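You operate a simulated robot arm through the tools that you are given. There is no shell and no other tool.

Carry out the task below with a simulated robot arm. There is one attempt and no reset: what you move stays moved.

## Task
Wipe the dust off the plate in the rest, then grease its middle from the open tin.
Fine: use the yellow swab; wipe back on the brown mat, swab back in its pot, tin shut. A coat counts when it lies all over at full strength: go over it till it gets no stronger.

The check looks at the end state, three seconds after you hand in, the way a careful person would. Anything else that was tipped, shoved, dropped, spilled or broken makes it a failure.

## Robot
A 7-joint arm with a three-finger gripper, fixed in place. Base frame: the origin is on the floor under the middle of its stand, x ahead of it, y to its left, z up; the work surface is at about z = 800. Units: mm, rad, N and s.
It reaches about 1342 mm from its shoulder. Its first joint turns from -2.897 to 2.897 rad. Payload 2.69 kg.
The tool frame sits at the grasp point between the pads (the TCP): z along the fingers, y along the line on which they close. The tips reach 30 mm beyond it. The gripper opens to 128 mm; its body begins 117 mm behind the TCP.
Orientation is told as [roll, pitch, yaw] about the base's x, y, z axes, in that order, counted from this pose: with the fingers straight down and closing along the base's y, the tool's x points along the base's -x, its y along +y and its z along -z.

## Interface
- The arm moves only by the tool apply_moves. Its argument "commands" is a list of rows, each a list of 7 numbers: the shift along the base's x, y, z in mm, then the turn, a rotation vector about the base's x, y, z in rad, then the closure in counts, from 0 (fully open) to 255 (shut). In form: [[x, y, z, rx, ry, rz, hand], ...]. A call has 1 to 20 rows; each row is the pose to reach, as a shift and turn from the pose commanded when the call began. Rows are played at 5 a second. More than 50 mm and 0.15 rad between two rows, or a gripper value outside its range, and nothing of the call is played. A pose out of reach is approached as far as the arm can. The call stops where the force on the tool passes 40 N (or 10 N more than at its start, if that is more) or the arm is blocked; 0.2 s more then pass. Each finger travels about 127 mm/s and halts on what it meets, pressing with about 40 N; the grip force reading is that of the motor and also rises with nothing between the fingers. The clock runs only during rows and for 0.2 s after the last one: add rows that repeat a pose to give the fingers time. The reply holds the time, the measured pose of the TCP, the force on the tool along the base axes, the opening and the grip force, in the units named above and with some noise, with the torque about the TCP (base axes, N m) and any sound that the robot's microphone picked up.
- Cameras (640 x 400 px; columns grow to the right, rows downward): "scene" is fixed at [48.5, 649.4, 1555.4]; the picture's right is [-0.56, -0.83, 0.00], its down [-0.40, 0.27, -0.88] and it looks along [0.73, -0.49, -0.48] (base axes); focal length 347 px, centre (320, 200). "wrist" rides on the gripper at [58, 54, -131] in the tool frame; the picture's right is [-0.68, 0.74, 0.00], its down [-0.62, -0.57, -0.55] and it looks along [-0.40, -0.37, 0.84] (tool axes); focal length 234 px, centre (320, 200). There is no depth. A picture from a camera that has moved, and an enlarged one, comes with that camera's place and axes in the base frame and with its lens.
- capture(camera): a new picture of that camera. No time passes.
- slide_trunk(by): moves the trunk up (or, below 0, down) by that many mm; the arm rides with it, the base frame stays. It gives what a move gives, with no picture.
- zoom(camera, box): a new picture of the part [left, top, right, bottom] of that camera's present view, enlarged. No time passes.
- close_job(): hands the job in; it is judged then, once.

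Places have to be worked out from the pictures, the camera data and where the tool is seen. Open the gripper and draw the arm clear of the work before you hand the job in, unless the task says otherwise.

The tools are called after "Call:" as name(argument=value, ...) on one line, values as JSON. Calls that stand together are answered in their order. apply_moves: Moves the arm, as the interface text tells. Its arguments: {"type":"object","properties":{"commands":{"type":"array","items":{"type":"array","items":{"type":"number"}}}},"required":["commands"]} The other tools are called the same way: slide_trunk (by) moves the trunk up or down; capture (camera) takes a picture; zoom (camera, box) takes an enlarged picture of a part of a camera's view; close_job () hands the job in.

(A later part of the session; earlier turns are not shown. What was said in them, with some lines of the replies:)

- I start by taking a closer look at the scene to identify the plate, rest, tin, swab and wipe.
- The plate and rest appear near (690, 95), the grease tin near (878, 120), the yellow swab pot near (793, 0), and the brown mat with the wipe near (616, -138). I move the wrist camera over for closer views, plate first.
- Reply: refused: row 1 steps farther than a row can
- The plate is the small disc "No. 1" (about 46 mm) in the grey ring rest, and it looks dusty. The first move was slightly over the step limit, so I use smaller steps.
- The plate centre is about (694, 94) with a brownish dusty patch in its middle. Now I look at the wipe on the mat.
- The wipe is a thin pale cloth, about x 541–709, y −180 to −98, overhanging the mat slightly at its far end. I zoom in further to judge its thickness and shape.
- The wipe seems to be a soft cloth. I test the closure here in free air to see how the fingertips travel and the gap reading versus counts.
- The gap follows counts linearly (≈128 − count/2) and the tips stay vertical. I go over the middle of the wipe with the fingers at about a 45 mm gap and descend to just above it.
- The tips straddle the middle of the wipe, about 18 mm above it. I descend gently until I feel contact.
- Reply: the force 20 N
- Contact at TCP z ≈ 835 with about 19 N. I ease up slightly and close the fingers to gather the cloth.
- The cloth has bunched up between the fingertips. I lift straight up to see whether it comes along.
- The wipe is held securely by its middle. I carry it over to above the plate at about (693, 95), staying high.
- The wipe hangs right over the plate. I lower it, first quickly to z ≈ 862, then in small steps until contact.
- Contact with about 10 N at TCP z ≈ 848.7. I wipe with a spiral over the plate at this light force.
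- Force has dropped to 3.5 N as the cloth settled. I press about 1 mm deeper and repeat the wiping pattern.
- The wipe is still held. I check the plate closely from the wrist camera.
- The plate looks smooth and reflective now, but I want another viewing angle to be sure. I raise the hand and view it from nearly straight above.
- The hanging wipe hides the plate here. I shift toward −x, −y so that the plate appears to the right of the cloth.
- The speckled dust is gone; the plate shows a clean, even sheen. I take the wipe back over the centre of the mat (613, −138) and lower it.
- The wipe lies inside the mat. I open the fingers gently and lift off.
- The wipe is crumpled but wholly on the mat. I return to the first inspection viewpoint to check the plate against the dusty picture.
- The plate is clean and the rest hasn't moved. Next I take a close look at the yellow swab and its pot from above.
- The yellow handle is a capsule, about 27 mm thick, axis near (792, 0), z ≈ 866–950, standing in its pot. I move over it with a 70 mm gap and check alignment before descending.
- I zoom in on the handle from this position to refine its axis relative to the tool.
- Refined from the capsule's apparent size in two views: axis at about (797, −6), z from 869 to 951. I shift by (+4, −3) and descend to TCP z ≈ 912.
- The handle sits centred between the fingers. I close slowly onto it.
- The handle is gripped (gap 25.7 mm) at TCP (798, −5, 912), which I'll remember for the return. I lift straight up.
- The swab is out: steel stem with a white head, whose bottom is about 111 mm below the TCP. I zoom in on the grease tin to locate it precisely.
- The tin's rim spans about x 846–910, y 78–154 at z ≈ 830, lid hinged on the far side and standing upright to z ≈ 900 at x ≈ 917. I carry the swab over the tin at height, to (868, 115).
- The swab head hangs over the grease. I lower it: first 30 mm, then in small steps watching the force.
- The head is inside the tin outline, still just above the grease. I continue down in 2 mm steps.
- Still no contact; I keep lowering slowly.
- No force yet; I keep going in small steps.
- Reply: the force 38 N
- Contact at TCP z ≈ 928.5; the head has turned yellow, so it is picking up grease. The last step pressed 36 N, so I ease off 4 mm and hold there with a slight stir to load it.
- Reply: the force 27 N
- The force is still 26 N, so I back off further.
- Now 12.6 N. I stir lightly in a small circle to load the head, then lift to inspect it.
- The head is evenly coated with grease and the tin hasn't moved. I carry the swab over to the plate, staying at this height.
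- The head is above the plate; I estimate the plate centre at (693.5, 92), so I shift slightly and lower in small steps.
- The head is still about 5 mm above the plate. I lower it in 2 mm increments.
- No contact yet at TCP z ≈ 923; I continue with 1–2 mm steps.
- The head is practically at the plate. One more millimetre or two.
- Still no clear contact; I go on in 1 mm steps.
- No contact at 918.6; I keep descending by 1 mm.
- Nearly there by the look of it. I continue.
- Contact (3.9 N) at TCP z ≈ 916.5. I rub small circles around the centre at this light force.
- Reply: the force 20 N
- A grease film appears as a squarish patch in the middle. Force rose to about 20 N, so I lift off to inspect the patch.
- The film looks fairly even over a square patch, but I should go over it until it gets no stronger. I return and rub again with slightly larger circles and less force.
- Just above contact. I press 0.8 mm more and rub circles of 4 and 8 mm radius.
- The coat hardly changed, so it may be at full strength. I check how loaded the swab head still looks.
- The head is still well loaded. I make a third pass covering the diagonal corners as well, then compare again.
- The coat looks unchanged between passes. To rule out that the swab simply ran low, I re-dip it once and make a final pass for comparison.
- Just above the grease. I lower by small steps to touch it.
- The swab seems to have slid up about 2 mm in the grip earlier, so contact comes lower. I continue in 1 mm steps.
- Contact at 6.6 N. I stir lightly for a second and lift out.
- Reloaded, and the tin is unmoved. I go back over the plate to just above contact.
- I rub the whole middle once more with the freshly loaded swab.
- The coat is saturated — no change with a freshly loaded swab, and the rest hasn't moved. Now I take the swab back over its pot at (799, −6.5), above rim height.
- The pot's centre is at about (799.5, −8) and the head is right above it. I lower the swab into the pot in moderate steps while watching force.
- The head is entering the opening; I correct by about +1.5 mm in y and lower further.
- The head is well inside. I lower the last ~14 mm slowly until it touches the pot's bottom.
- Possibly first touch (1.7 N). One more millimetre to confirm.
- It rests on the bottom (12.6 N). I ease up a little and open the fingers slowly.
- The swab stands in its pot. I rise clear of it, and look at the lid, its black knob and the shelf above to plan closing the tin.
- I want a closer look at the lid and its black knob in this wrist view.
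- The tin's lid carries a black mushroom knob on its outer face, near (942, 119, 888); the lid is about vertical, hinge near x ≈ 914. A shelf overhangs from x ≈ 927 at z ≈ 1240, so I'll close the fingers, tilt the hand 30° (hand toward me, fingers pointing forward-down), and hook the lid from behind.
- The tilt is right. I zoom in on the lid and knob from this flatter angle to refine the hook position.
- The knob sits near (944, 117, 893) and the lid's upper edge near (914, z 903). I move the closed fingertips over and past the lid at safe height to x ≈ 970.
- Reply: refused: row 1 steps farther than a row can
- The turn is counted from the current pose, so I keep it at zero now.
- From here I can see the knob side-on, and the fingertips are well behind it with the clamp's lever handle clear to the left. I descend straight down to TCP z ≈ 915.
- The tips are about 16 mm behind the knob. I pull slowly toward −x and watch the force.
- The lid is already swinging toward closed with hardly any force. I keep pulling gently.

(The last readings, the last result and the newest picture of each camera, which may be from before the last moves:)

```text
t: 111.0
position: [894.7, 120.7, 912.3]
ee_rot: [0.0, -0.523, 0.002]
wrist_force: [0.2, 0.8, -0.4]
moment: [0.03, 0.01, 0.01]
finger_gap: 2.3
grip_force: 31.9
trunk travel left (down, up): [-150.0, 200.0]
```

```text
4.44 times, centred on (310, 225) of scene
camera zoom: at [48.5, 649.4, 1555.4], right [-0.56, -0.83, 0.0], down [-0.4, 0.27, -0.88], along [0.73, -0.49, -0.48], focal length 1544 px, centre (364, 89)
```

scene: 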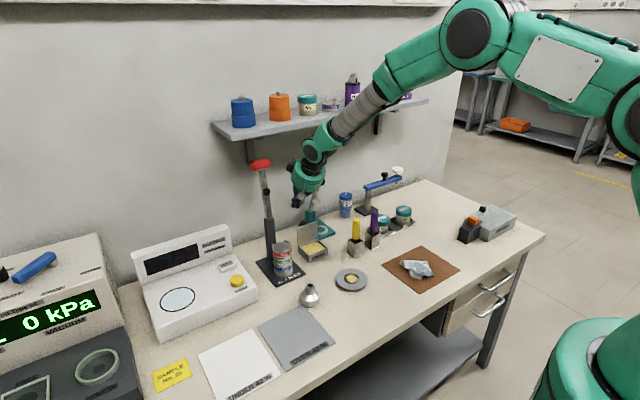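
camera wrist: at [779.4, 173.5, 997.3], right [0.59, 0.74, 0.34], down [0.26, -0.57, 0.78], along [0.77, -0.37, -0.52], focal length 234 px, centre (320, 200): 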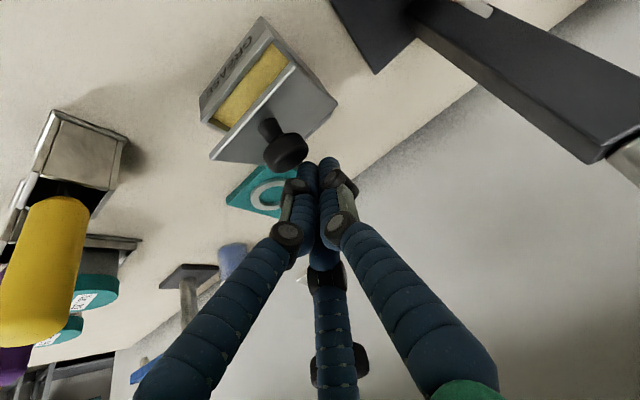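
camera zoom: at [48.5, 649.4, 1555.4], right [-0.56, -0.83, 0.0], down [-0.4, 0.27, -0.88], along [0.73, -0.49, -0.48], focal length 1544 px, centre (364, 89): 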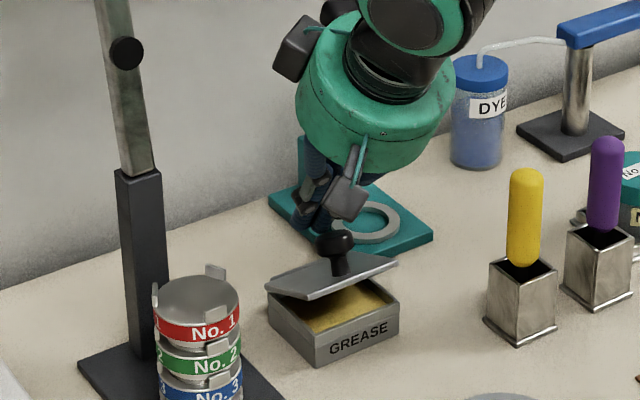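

The lid is now about 30° from shut, with the knob on top. I raise the hand off it and see whether it falls by itself.

Call:
apply_moves(commands=[[2, 0, 10, 0, 0, 0, 255], [2, 0, 25, 0, 0, 0, 255], [2, 0, 45, 0, 0, 0, 255], [2, 0, 45, 0, 0, 0, 255], [2, 0, 45, 0, 0, 0, 255]])

Call:
zoom(camera="scene", box=[270, 200, 350, 265])

Call:
capture(camera="wrist")

```text
t: 112.2
position: [897.9, 118.3, 957.0]
ee_rot: [0.0, -0.522, 0.001]
wrist_force: [0.3, -0.3, 0.4]
moment: [0.02, 0.03, -0.01]
finger_gap: 2.2
grip_force: 31.3
trunk travel left (down, up): [-150.0, 200.0]
```

```text
6.15 times, centred on (310, 232) of scene
camera zoom: at [48.5, 649.4, 1555.4], right [-0.56, -0.83, 0.0], down [-0.4, 0.27, -0.88], along [0.73, -0.49, -0.48], focal length 2138 px, centre (382, 0)
```

zoom: 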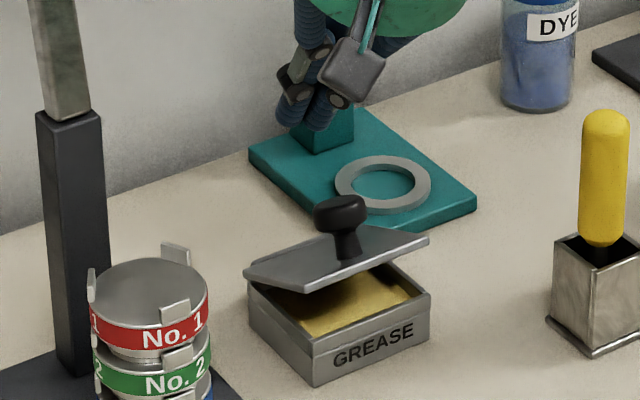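

```text
taken
camera wrist: at [781.8, 173.2, 1041.6], right [0.59, 0.74, 0.34], down [0.26, -0.57, 0.78], along [0.77, -0.37, -0.52], focal length 234 px, centre (320, 200)
```

wrist: 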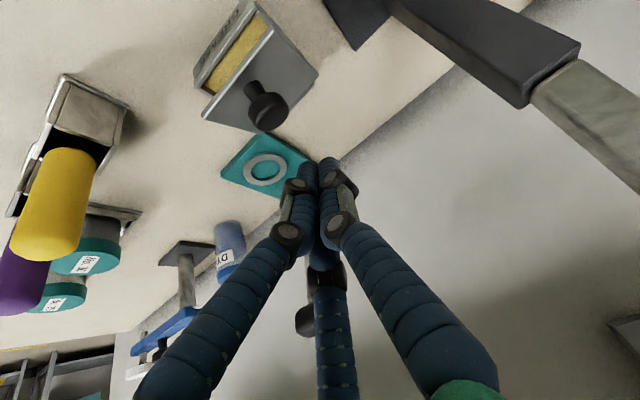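

The lid stays about 25° open by hinge friction, so I must press it shut. I move back to x ≈ 850, bring the hand upright again (clear of the shelf there), and will press on the lid's front area beside the knob.

Call:
apply_moves(commands=[[-10, 5, 30, 0, 0, 0, 255], [-40, 15, 40, 0, 0.1, 0, 255], [-45, 20, 40, 0, 0.23, 0, 255], [-45, 20, 40, 0, 0.36, 0, 255], [-42, 20, 40, 0, 0.48, 0, 255], [-41, 20, 40, 0, 0.523, 0, 255], [-41, 20, 40, 0, 0.523, 0, 255]])

Call:
capture(camera="wrist")

Call:
zoom(camera="scene", box=[260, 170, 360, 265])

```text
t: 113.8
position: [856.8, 137.4, 997.7]
ee_rot: [-0.001, 0.001, -0.002]
wrist_force: [0.4, -0.3, 0.3]
moment: [-0.01, 0.04, 0.0]
finger_gap: 1.9
grip_force: 30.9
trunk travel left (down, up): [-150.0, 200.0]
```

```text
taken
camera wrist: at [798.5, 192.6, 1128.5], right [0.68, 0.74, 0.0], down [0.62, -0.57, 0.55], along [0.4, -0.37, -0.84], focal length 234 px, centre (320, 200)
```

wrist: 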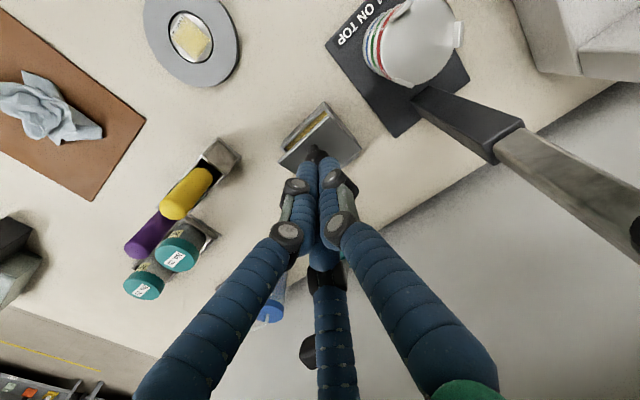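

```text
4.21 times, centred on (310, 218) of scene
camera zoom: at [48.5, 649.4, 1555.4], right [-0.56, -0.83, 0.0], down [-0.4, 0.27, -0.88], along [0.73, -0.49, -0.48], focal length 1463 px, centre (362, 126)
```

zoom: 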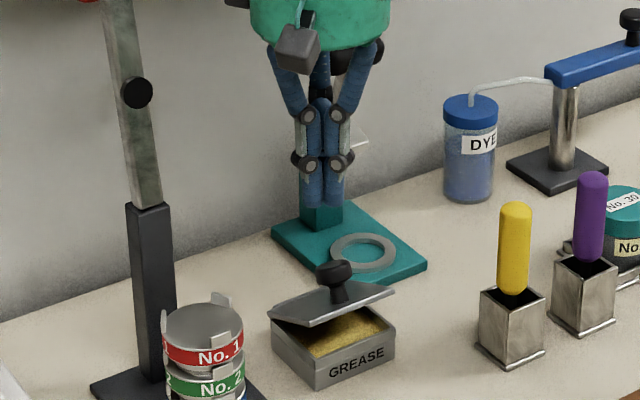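

The lid is still open ~25°. I go to (860, 142) and lower the closed fingertips onto the lid's front part, beside the knob.

Call:
apply_moves(commands=[[3, 3.5, -30, 0, 0, 0, 255], [3, 3.5, -60, 0, 0, 0, 255], [3, 3.5, -85, 0, 0, 0, 255], [3, 3.5, -95, 0, 0, 0, 255], [3, 3.5, -95, 0, 0, 0, 255]])

Call:
zoom(camera="scene", box=[270, 190, 350, 265])

Call:
capture(camera="wrist")

```text
t: 115.0
position: [858.0, 143.3, 903.8]
ee_rot: [0.0, -0.001, 0.0]
wrist_force: [0.2, -0.6, 0.6]
moment: [0.01, -0.01, 0.0]
finger_gap: 2.2
grip_force: 31.2
trunk travel left (down, up): [-150.0, 200.0]
```

```text
5.33 times, centred on (310, 228) of scene
camera zoom: at [48.5, 649.4, 1555.4], right [-0.56, -0.83, 0.0], down [-0.4, 0.27, -0.88], along [0.73, -0.49, -0.48], focal length 1853 px, centre (373, 53)
```

zoom: 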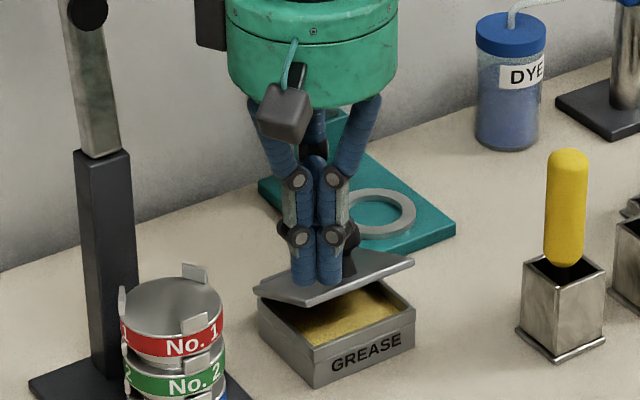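

```text
taken
camera wrist: at [801.0, 197.9, 1034.1], right [0.68, 0.74, 0.0], down [0.62, -0.56, 0.55], along [0.4, -0.37, -0.84], focal length 234 px, centre (320, 200)
```

wrist: 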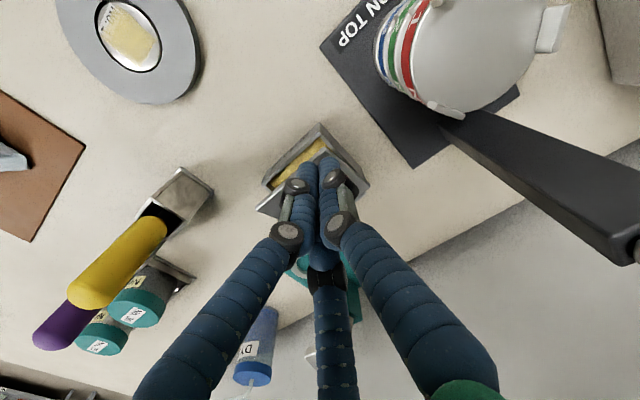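

The tips are poised over the lid. I lower slowly in small steps.

Call:
apply_moves(commands=[[0, 0, -3, 0, 0, 0, 255], [0, 0, -6, 0, 0, 0, 255], [0, 0, -9, 0, 0, 0, 255], [0, 0, -12, 0, 0, 0, 255], [0, 0, -12, 0, 0, 0, 255]])

Call:
zoom(camera="scene", box=[270, 190, 350, 265])

```text
t: 116.2
position: [857.8, 142.3, 891.4]
ee_rot: [-0.001, 0.0, 0.003]
wrist_force: [-2.2, 3.9, 0.5]
moment: [0.03, 0.04, 0.01]
finger_gap: 2.1
grip_force: 31.6
trunk travel left (down, up): [-150.0, 200.0]
```

```text
5.33 times, centred on (310, 228) of scene
camera zoom: at [48.5, 649.4, 1555.4], right [-0.56, -0.83, 0.0], down [-0.4, 0.27, -0.88], along [0.73, -0.49, -0.48], focal length 1853 px, centre (373, 53)
```

zoom: 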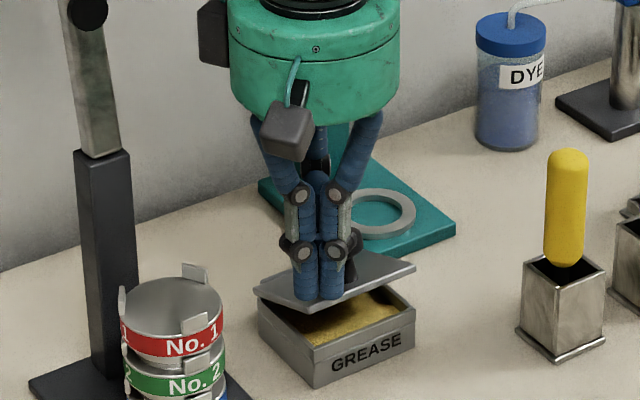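

A light sideways force suggests a finger is brushing the knob. I raise a little, shift away from it by (−7, +3), and lower again.

Call:
apply_moves(commands=[[0, 0, 6, 0, 0, 0, 255], [-4, 2, 6, 0, 0, 0, 255], [-7, 3, 6, 0, 0, 0, 255], [-7, 3, 2, 0, 0, 0, 255], [-7, 3, -2, 0, 0, 0, 255], [-7, 3, -4, 0, 0, 0, 255], [-7, 3, -4, 0, 0, 0, 255]])

Call:
zoom(camera="scene", box=[270, 190, 350, 265])

Call:
zoom(camera="wrist", box=[240, 100, 400, 200])

```text
t: 117.8
position: [852.5, 144.0, 887.8]
ee_rot: [0.0, -0.001, 0.0]
wrist_force: [-0.5, -0.3, 0.1]
moment: [0.0, 0.0, 0.01]
finger_gap: 1.8
grip_force: 31.0
trunk travel left (down, up): [-150.0, 200.0]
```

```text
5.33 times, centred on (310, 228) of scene
camera zoom: at [48.5, 649.4, 1555.4], right [-0.56, -0.83, 0.0], down [-0.4, 0.27, -0.88], along [0.73, -0.49, -0.48], focal length 1853 px, centre (373, 53)
```

zoom: 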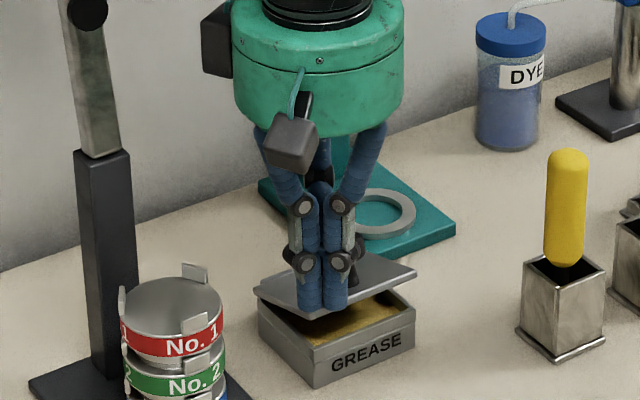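

```text
4.00 times, centred on (320, 150) of wrist
camera zoom: at [794.4, 198.3, 1018.8], right [0.68, 0.74, 0.0], down [0.62, -0.56, 0.55], along [0.4, -0.37, -0.84], focal length 937 px, centre (320, 400)
```

zoom: 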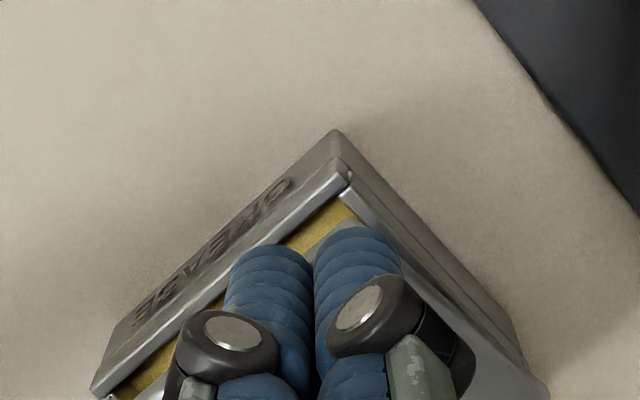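

The rear fingertip and thumb are over the lid near its free edge. I continue lowering by 2 mm steps.

Call:
apply_moves(commands=[[1, 0, -2, 0, 0, 0, 255], [1, 0, -4, 0, 0, 0, 255], [1, 0, -6, 0, 0, 0, 255], [1, 0, -6, 0, 0, 0, 255]])

Call:
zoom(camera="scene", box=[270, 190, 350, 265])

Call:
zoom(camera="wrist", box=[240, 100, 400, 200])

```text
t: 118.8
position: [853.7, 144.9, 882.1]
ee_rot: [0.001, 0.001, 0.0]
wrist_force: [-1.0, -0.2, 0.1]
moment: [0.01, 0.03, -0.01]
finger_gap: 1.8
grip_force: 31.0
trunk travel left (down, up): [-150.0, 200.0]
```

```text
5.33 times, centred on (310, 228) of scene
camera zoom: at [48.5, 649.4, 1555.4], right [-0.56, -0.83, 0.0], down [-0.4, 0.27, -0.88], along [0.73, -0.49, -0.48], focal length 1853 px, centre (373, 53)
```

zoom: 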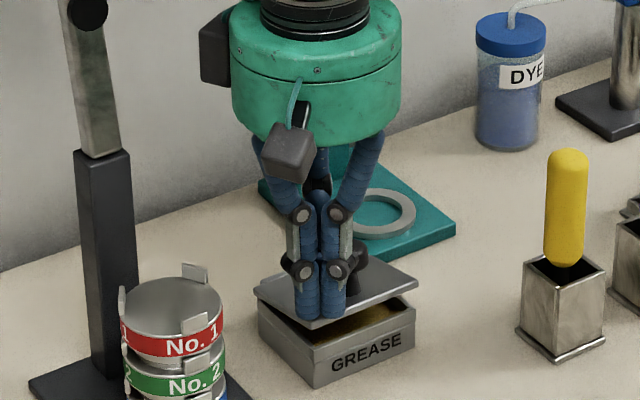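

```text
4.00 times, centred on (320, 150) of wrist
camera zoom: at [795.9, 198.9, 1012.1], right [0.68, 0.74, 0.0], down [0.62, -0.56, 0.55], along [0.4, -0.37, -0.84], focal length 937 px, centre (320, 400)
```

zoom: 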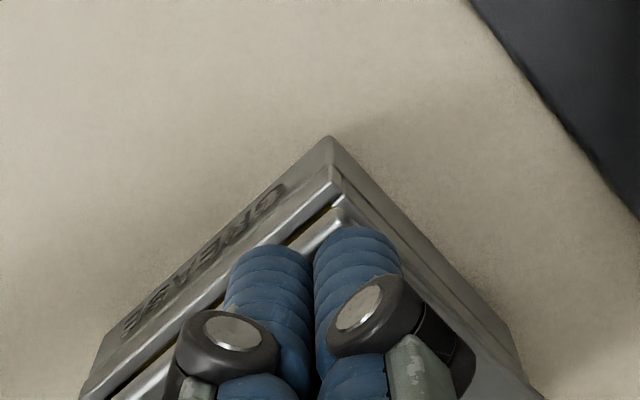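

It works: the lid's free edge is moving down ahead of the fingertips. I continue lowering.

Call:
apply_moves(commands=[[1, 0, -2, 0, 0, 0, 255], [1, 0, -4, 0, 0, 0, 255], [1, 0, -6, 0, 0, 0, 255], [1, 0, -8, 0, 0, 0, 255], [1, 0, -8, 0, 0, 0, 255]])

Call:
zoom(camera="scene", box=[270, 190, 350, 265])

```text
t: 120.0
position: [854.0, 144.4, 873.4]
ee_rot: [0.001, -0.001, 0.002]
wrist_force: [-0.3, -0.2, 0.7]
moment: [0.0, 0.0, 0.02]
finger_gap: 1.9
grip_force: 31.4
trunk travel left (down, up): [-150.0, 200.0]
```

```text
5.33 times, centred on (310, 228) of scene
camera zoom: at [48.5, 649.4, 1555.4], right [-0.56, -0.83, 0.0], down [-0.4, 0.27, -0.88], along [0.73, -0.49, -0.48], focal length 1853 px, centre (373, 53)
```

zoom: 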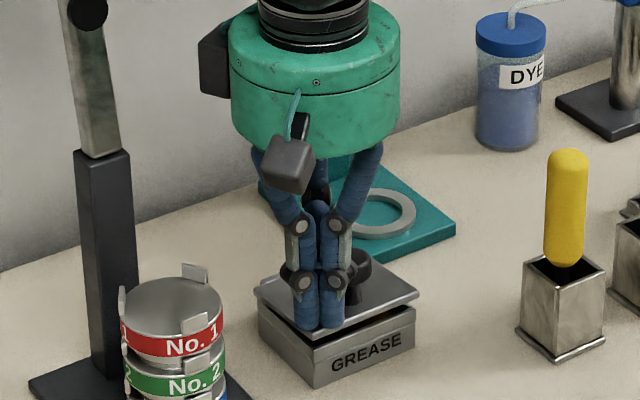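

The lid is nearly shut. I lower the last few millimetres in 1 mm steps until I feel the rim.

Call:
apply_moves(commands=[[0, 0, -1, 0, 0, 0, 255], [0, 0, -2, 0, 0, 0, 255], [0, 0, -3, 0, 0, 0, 255], [0, 0, -3, 0, 0, 0, 255]])

```text
t: 121.0
position: [855.3, 145.5, 871.0]
ee_rot: [0.001, -0.002, 0.001]
wrist_force: [-0.8, -0.2, -0.6]
moment: [-0.01, 0.0, 0.02]
finger_gap: 2.2
grip_force: 31.5
trunk travel left (down, up): [-150.0, 200.0]
```

Call:
apply_moves(commands=[[0, 0, -1, 0, 0, 0, 255], [0, 0, -2, 0, 0, 0, 255], [0, 0, -2, 0, 0, 0, 255]])

Call:
zoom(camera="scene", box=[280, 215, 340, 265])

```text
t: 121.8
position: [853.5, 143.8, 868.1]
ee_rot: [-0.001, 0.0, 0.002]
wrist_force: [-1.5, -0.8, 0.0]
moment: [0.0, -0.02, 0.01]
finger_gap: 2.2
grip_force: 31.5
trunk travel left (down, up): [-150.0, 200.0]
```

```text
8.00 times, centred on (310, 240) of scene
camera zoom: at [48.5, 649.4, 1555.4], right [-0.56, -0.83, 0.0], down [-0.4, 0.27, -0.88], along [0.73, -0.49, -0.48], focal length 2779 px, centre (400, -120)
```

zoom: 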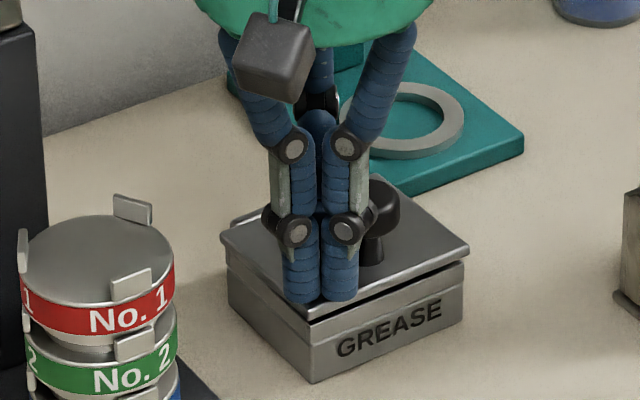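

A small gap remains at the front. I continue pressing down 1 mm at a time.

Call:
apply_moves(commands=[[0, 0, -1, 0, 0, 0, 255], [0, 0, -2, 0, 0, 0, 255], [0, 0, -2, 0, 0, 0, 255]])

```text
t: 122.6
position: [855.4, 145.0, 866.5]
ee_rot: [0.0, -0.001, 0.0]
wrist_force: [0.2, -0.2, -0.2]
moment: [-0.01, -0.03, -0.01]
finger_gap: 2.1
grip_force: 31.5
trunk travel left (down, up): [-150.0, 200.0]
```

Call:
apply_moves(commands=[[0, 0, -1, 0, 0, 0, 255], [0, 0, -2, 0, 0, 0, 255], [0, 0, -2, 0, 0, 0, 255]])

Call:
zoom(camera="scene", box=[280, 215, 340, 265])

```text
t: 123.4
position: [854.3, 145.3, 865.7]
ee_rot: [0.0, -0.003, 0.0]
wrist_force: [0.4, -2.2, 9.1]
moment: [-0.15, -0.13, -0.04]
finger_gap: 2.4
grip_force: 31.2
trunk travel left (down, up): [-150.0, 200.0]
```

```text
8.00 times, centred on (310, 240) of scene
camera zoom: at [48.5, 649.4, 1555.4], right [-0.56, -0.83, 0.0], down [-0.4, 0.27, -0.88], along [0.73, -0.49, -0.48], focal length 2779 px, centre (400, -120)
```

zoom: 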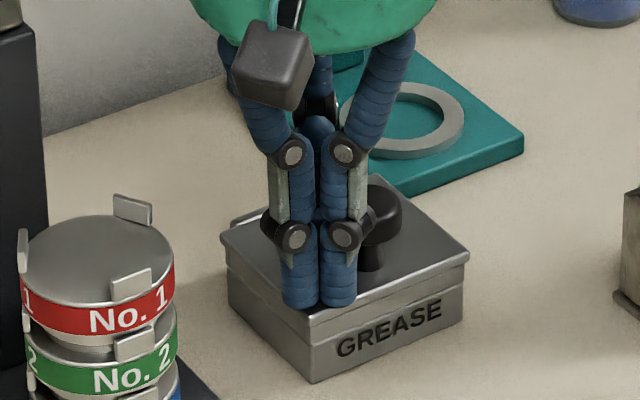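

The lid is down on the rim (9 N, gap gone). I lift straight up and check that it stays shut.

Call:
apply_moves(commands=[[0, 0, 5, 0, 0, 0, 255], [0, 0, 25, 0, 0, 0, 255], [0, 0, 60, 0, 0, 0, 255], [0, 0, 100, 0, 0, 0, 255], [-20, 5, 140, 0, 0, 0, 255], [-50, 10, 165, 0, 0, 0, 255]])

Call:
zoom(camera="scene", box=[280, 215, 340, 265])

Call:
zoom(camera="wrist", box=[240, 60, 400, 200])

```text
t: 124.8
position: [804.5, 155.0, 1029.1]
ee_rot: [0.0, -0.001, 0.002]
wrist_force: [-0.6, 0.8, 0.1]
moment: [0.02, -0.02, -0.01]
finger_gap: 2.3
grip_force: 31.6
trunk travel left (down, up): [-150.0, 200.0]
```

```text
8.00 times, centred on (310, 240) of scene
camera zoom: at [48.5, 649.4, 1555.4], right [-0.56, -0.83, 0.0], down [-0.4, 0.27, -0.88], along [0.73, -0.49, -0.48], focal length 2779 px, centre (400, -120)
```

zoom: 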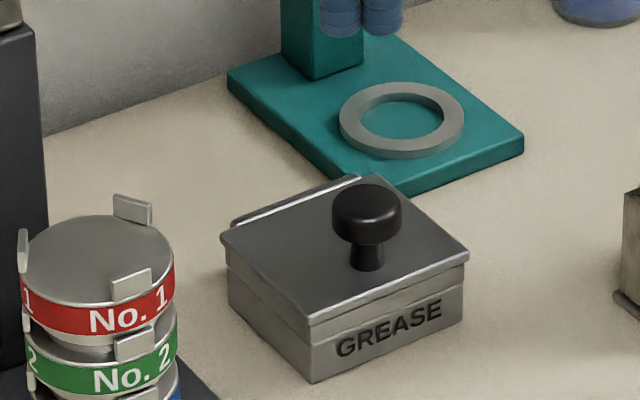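

```text
2.86 times, centred on (320, 130) of wrist
camera zoom: at [746.7, 209.9, 1160.0], right [0.68, 0.74, 0.0], down [0.62, -0.57, 0.55], along [0.41, -0.37, -0.84], focal length 669 px, centre (320, 400)
```

zoom: 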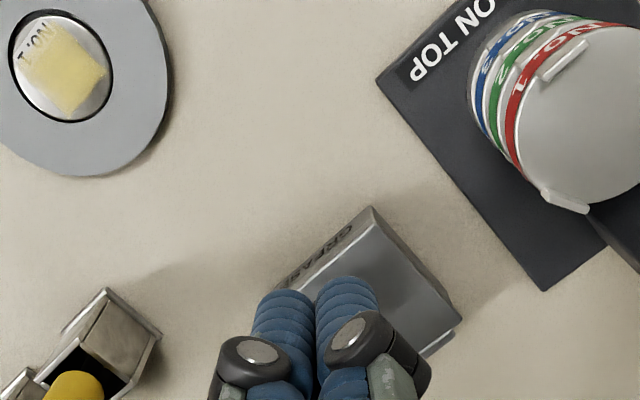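

The tin is shut. I now open the gripper and draw the arm back to the starting area, then make final checks.

Call:
apply_moves(commands=[[-30, 10, 25, 0, 0, 0, 200], [-60, 20, 50, 0, 0, 0, 100], [-95, 30, 75, 0, 0, 0, 0], [-130, 40, 100, 0, 0, 0, 0], [-165, 50, 120, 0, 0, 0, 0], [-200, 55, 130, 0, 0, 0, 0], [-210, 55, 130, 0, 0, 0, 0]])

Call:
capture(camera="scene")

Call:
capture(camera="wrist")

Call:
zoom(camera="scene", box=[240, 160, 480, 310])

```text
t: 126.4
position: [591.7, 209.9, 1157.1]
ee_rot: [-0.001, -0.002, -0.001]
wrist_force: [0.2, 0.7, -0.3]
moment: [0.0, -0.08, -0.03]
finger_gap: 127.9
grip_force: 0.0
trunk travel left (down, up): [-150.0, 200.0]
```

```text
taken
```

scene: 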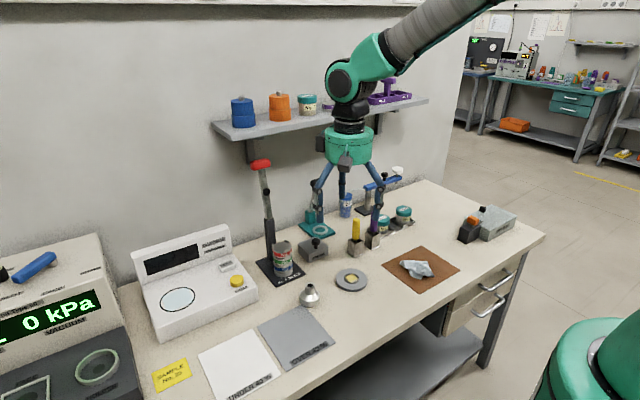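

```text
taken
camera wrist: at [534.5, 263.5, 1288.7], right [0.68, 0.74, 0.0], down [0.62, -0.57, 0.55], along [0.41, -0.37, -0.84], focal length 234 px, centre (320, 200)
```

wrist: 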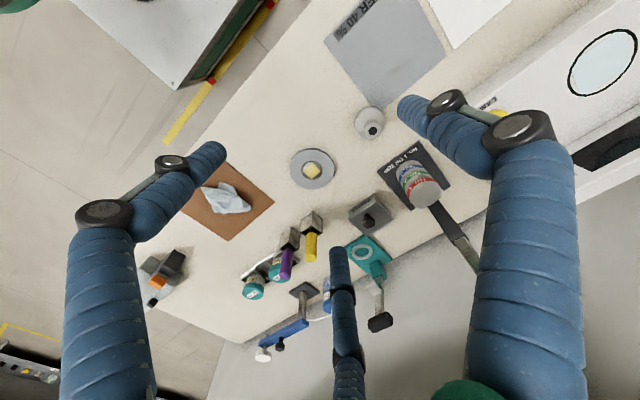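

```text
2.67 times, centred on (360, 235) of scene
camera zoom: at [48.5, 649.4, 1555.4], right [-0.56, -0.83, 0.0], down [-0.4, 0.27, -0.88], along [0.73, -0.49, -0.48], focal length 926 px, centre (213, 107)
```

zoom: 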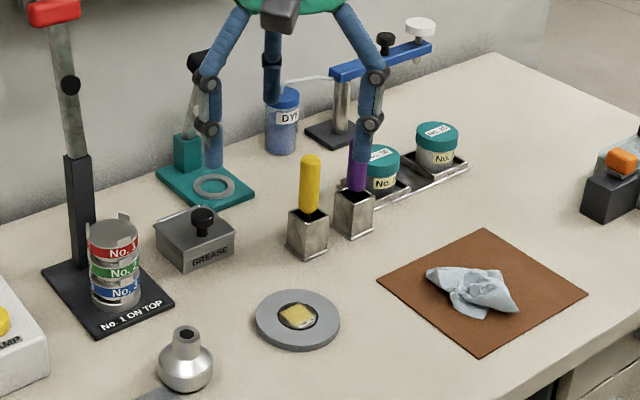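

Everything looks in order and undisturbed. I take one last close look at the plate and wipe before handing in.

Call:
zoom(camera="wrist", box=[290, 148, 338, 190])

Call:
zoom(camera="wrist", box=[180, 150, 290, 245])

Call:
zoom(camera="wrist", box=[290, 180, 410, 270])

```text
9.52 times, centred on (314, 169) of wrist
camera zoom: at [534.5, 263.5, 1288.7], right [0.68, 0.74, 0.0], down [0.62, -0.57, 0.55], along [0.41, -0.37, -0.84], focal length 2230 px, centre (377, 495)
```

zoom: 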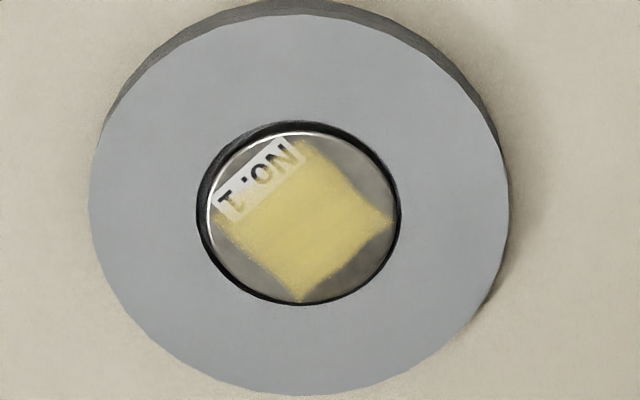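

```text
4.21 times, centred on (235, 198) of wrist
camera zoom: at [534.5, 263.5, 1288.7], right [0.68, 0.74, 0.0], down [0.62, -0.57, 0.55], along [0.41, -0.37, -0.84], focal length 986 px, centre (678, 210)
```

zoom: 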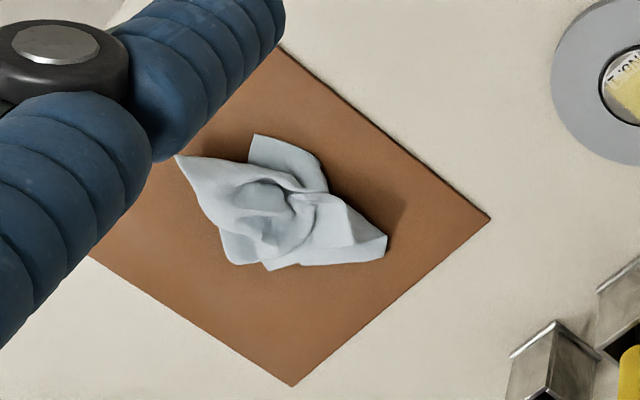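

```text
4.44 times, centred on (350, 225) of wrist
camera zoom: at [534.5, 263.5, 1288.7], right [0.68, 0.74, 0.0], down [0.62, -0.57, 0.55], along [0.41, -0.37, -0.84], focal length 1041 px, centre (187, 89)
```

zoom: 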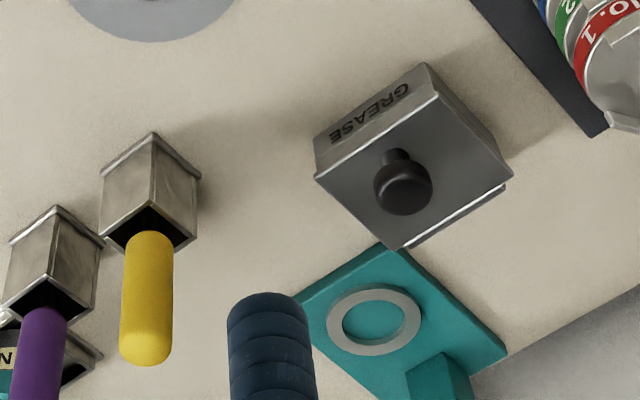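

The plate is wiped and carries an even grease coat in its middle. The wipe lies wholly on the mat, the yellow swab is in its pot, the tin is shut, and the open gripper is clear of the work. I hand the job in.

Call:
close_job()

```text
The job is handed in.
```

The plate is wiped and its middle is greased, and I've handed the job in. I don't have the checker's verdict.

- **Dust:** I wiped the plate twice with the cloth. The brownish speckled dust was gone in close-ups from several angles.
- **Grease:** I used the yellow swab. After three passes I re-dipped it and went over the middle once more. The coat looked no stronger, so I judged it to be at full strength.
- **Label:** a little grease reaches the edge of the "No. 1" label, which lies right beside the middle.
- **Put back:** the wipe is back on the brown mat, crumpled but not overhanging. The swab is standing in its pot.
- **Tin:** the lid is down on the rim with no gap.
- **Everything else:** I saw nothing else moved in the final pictures. While loading the swab I briefly pressed into the grease at about 36 N, but the tin stayed in place. The gripper is open and the arm is clear.
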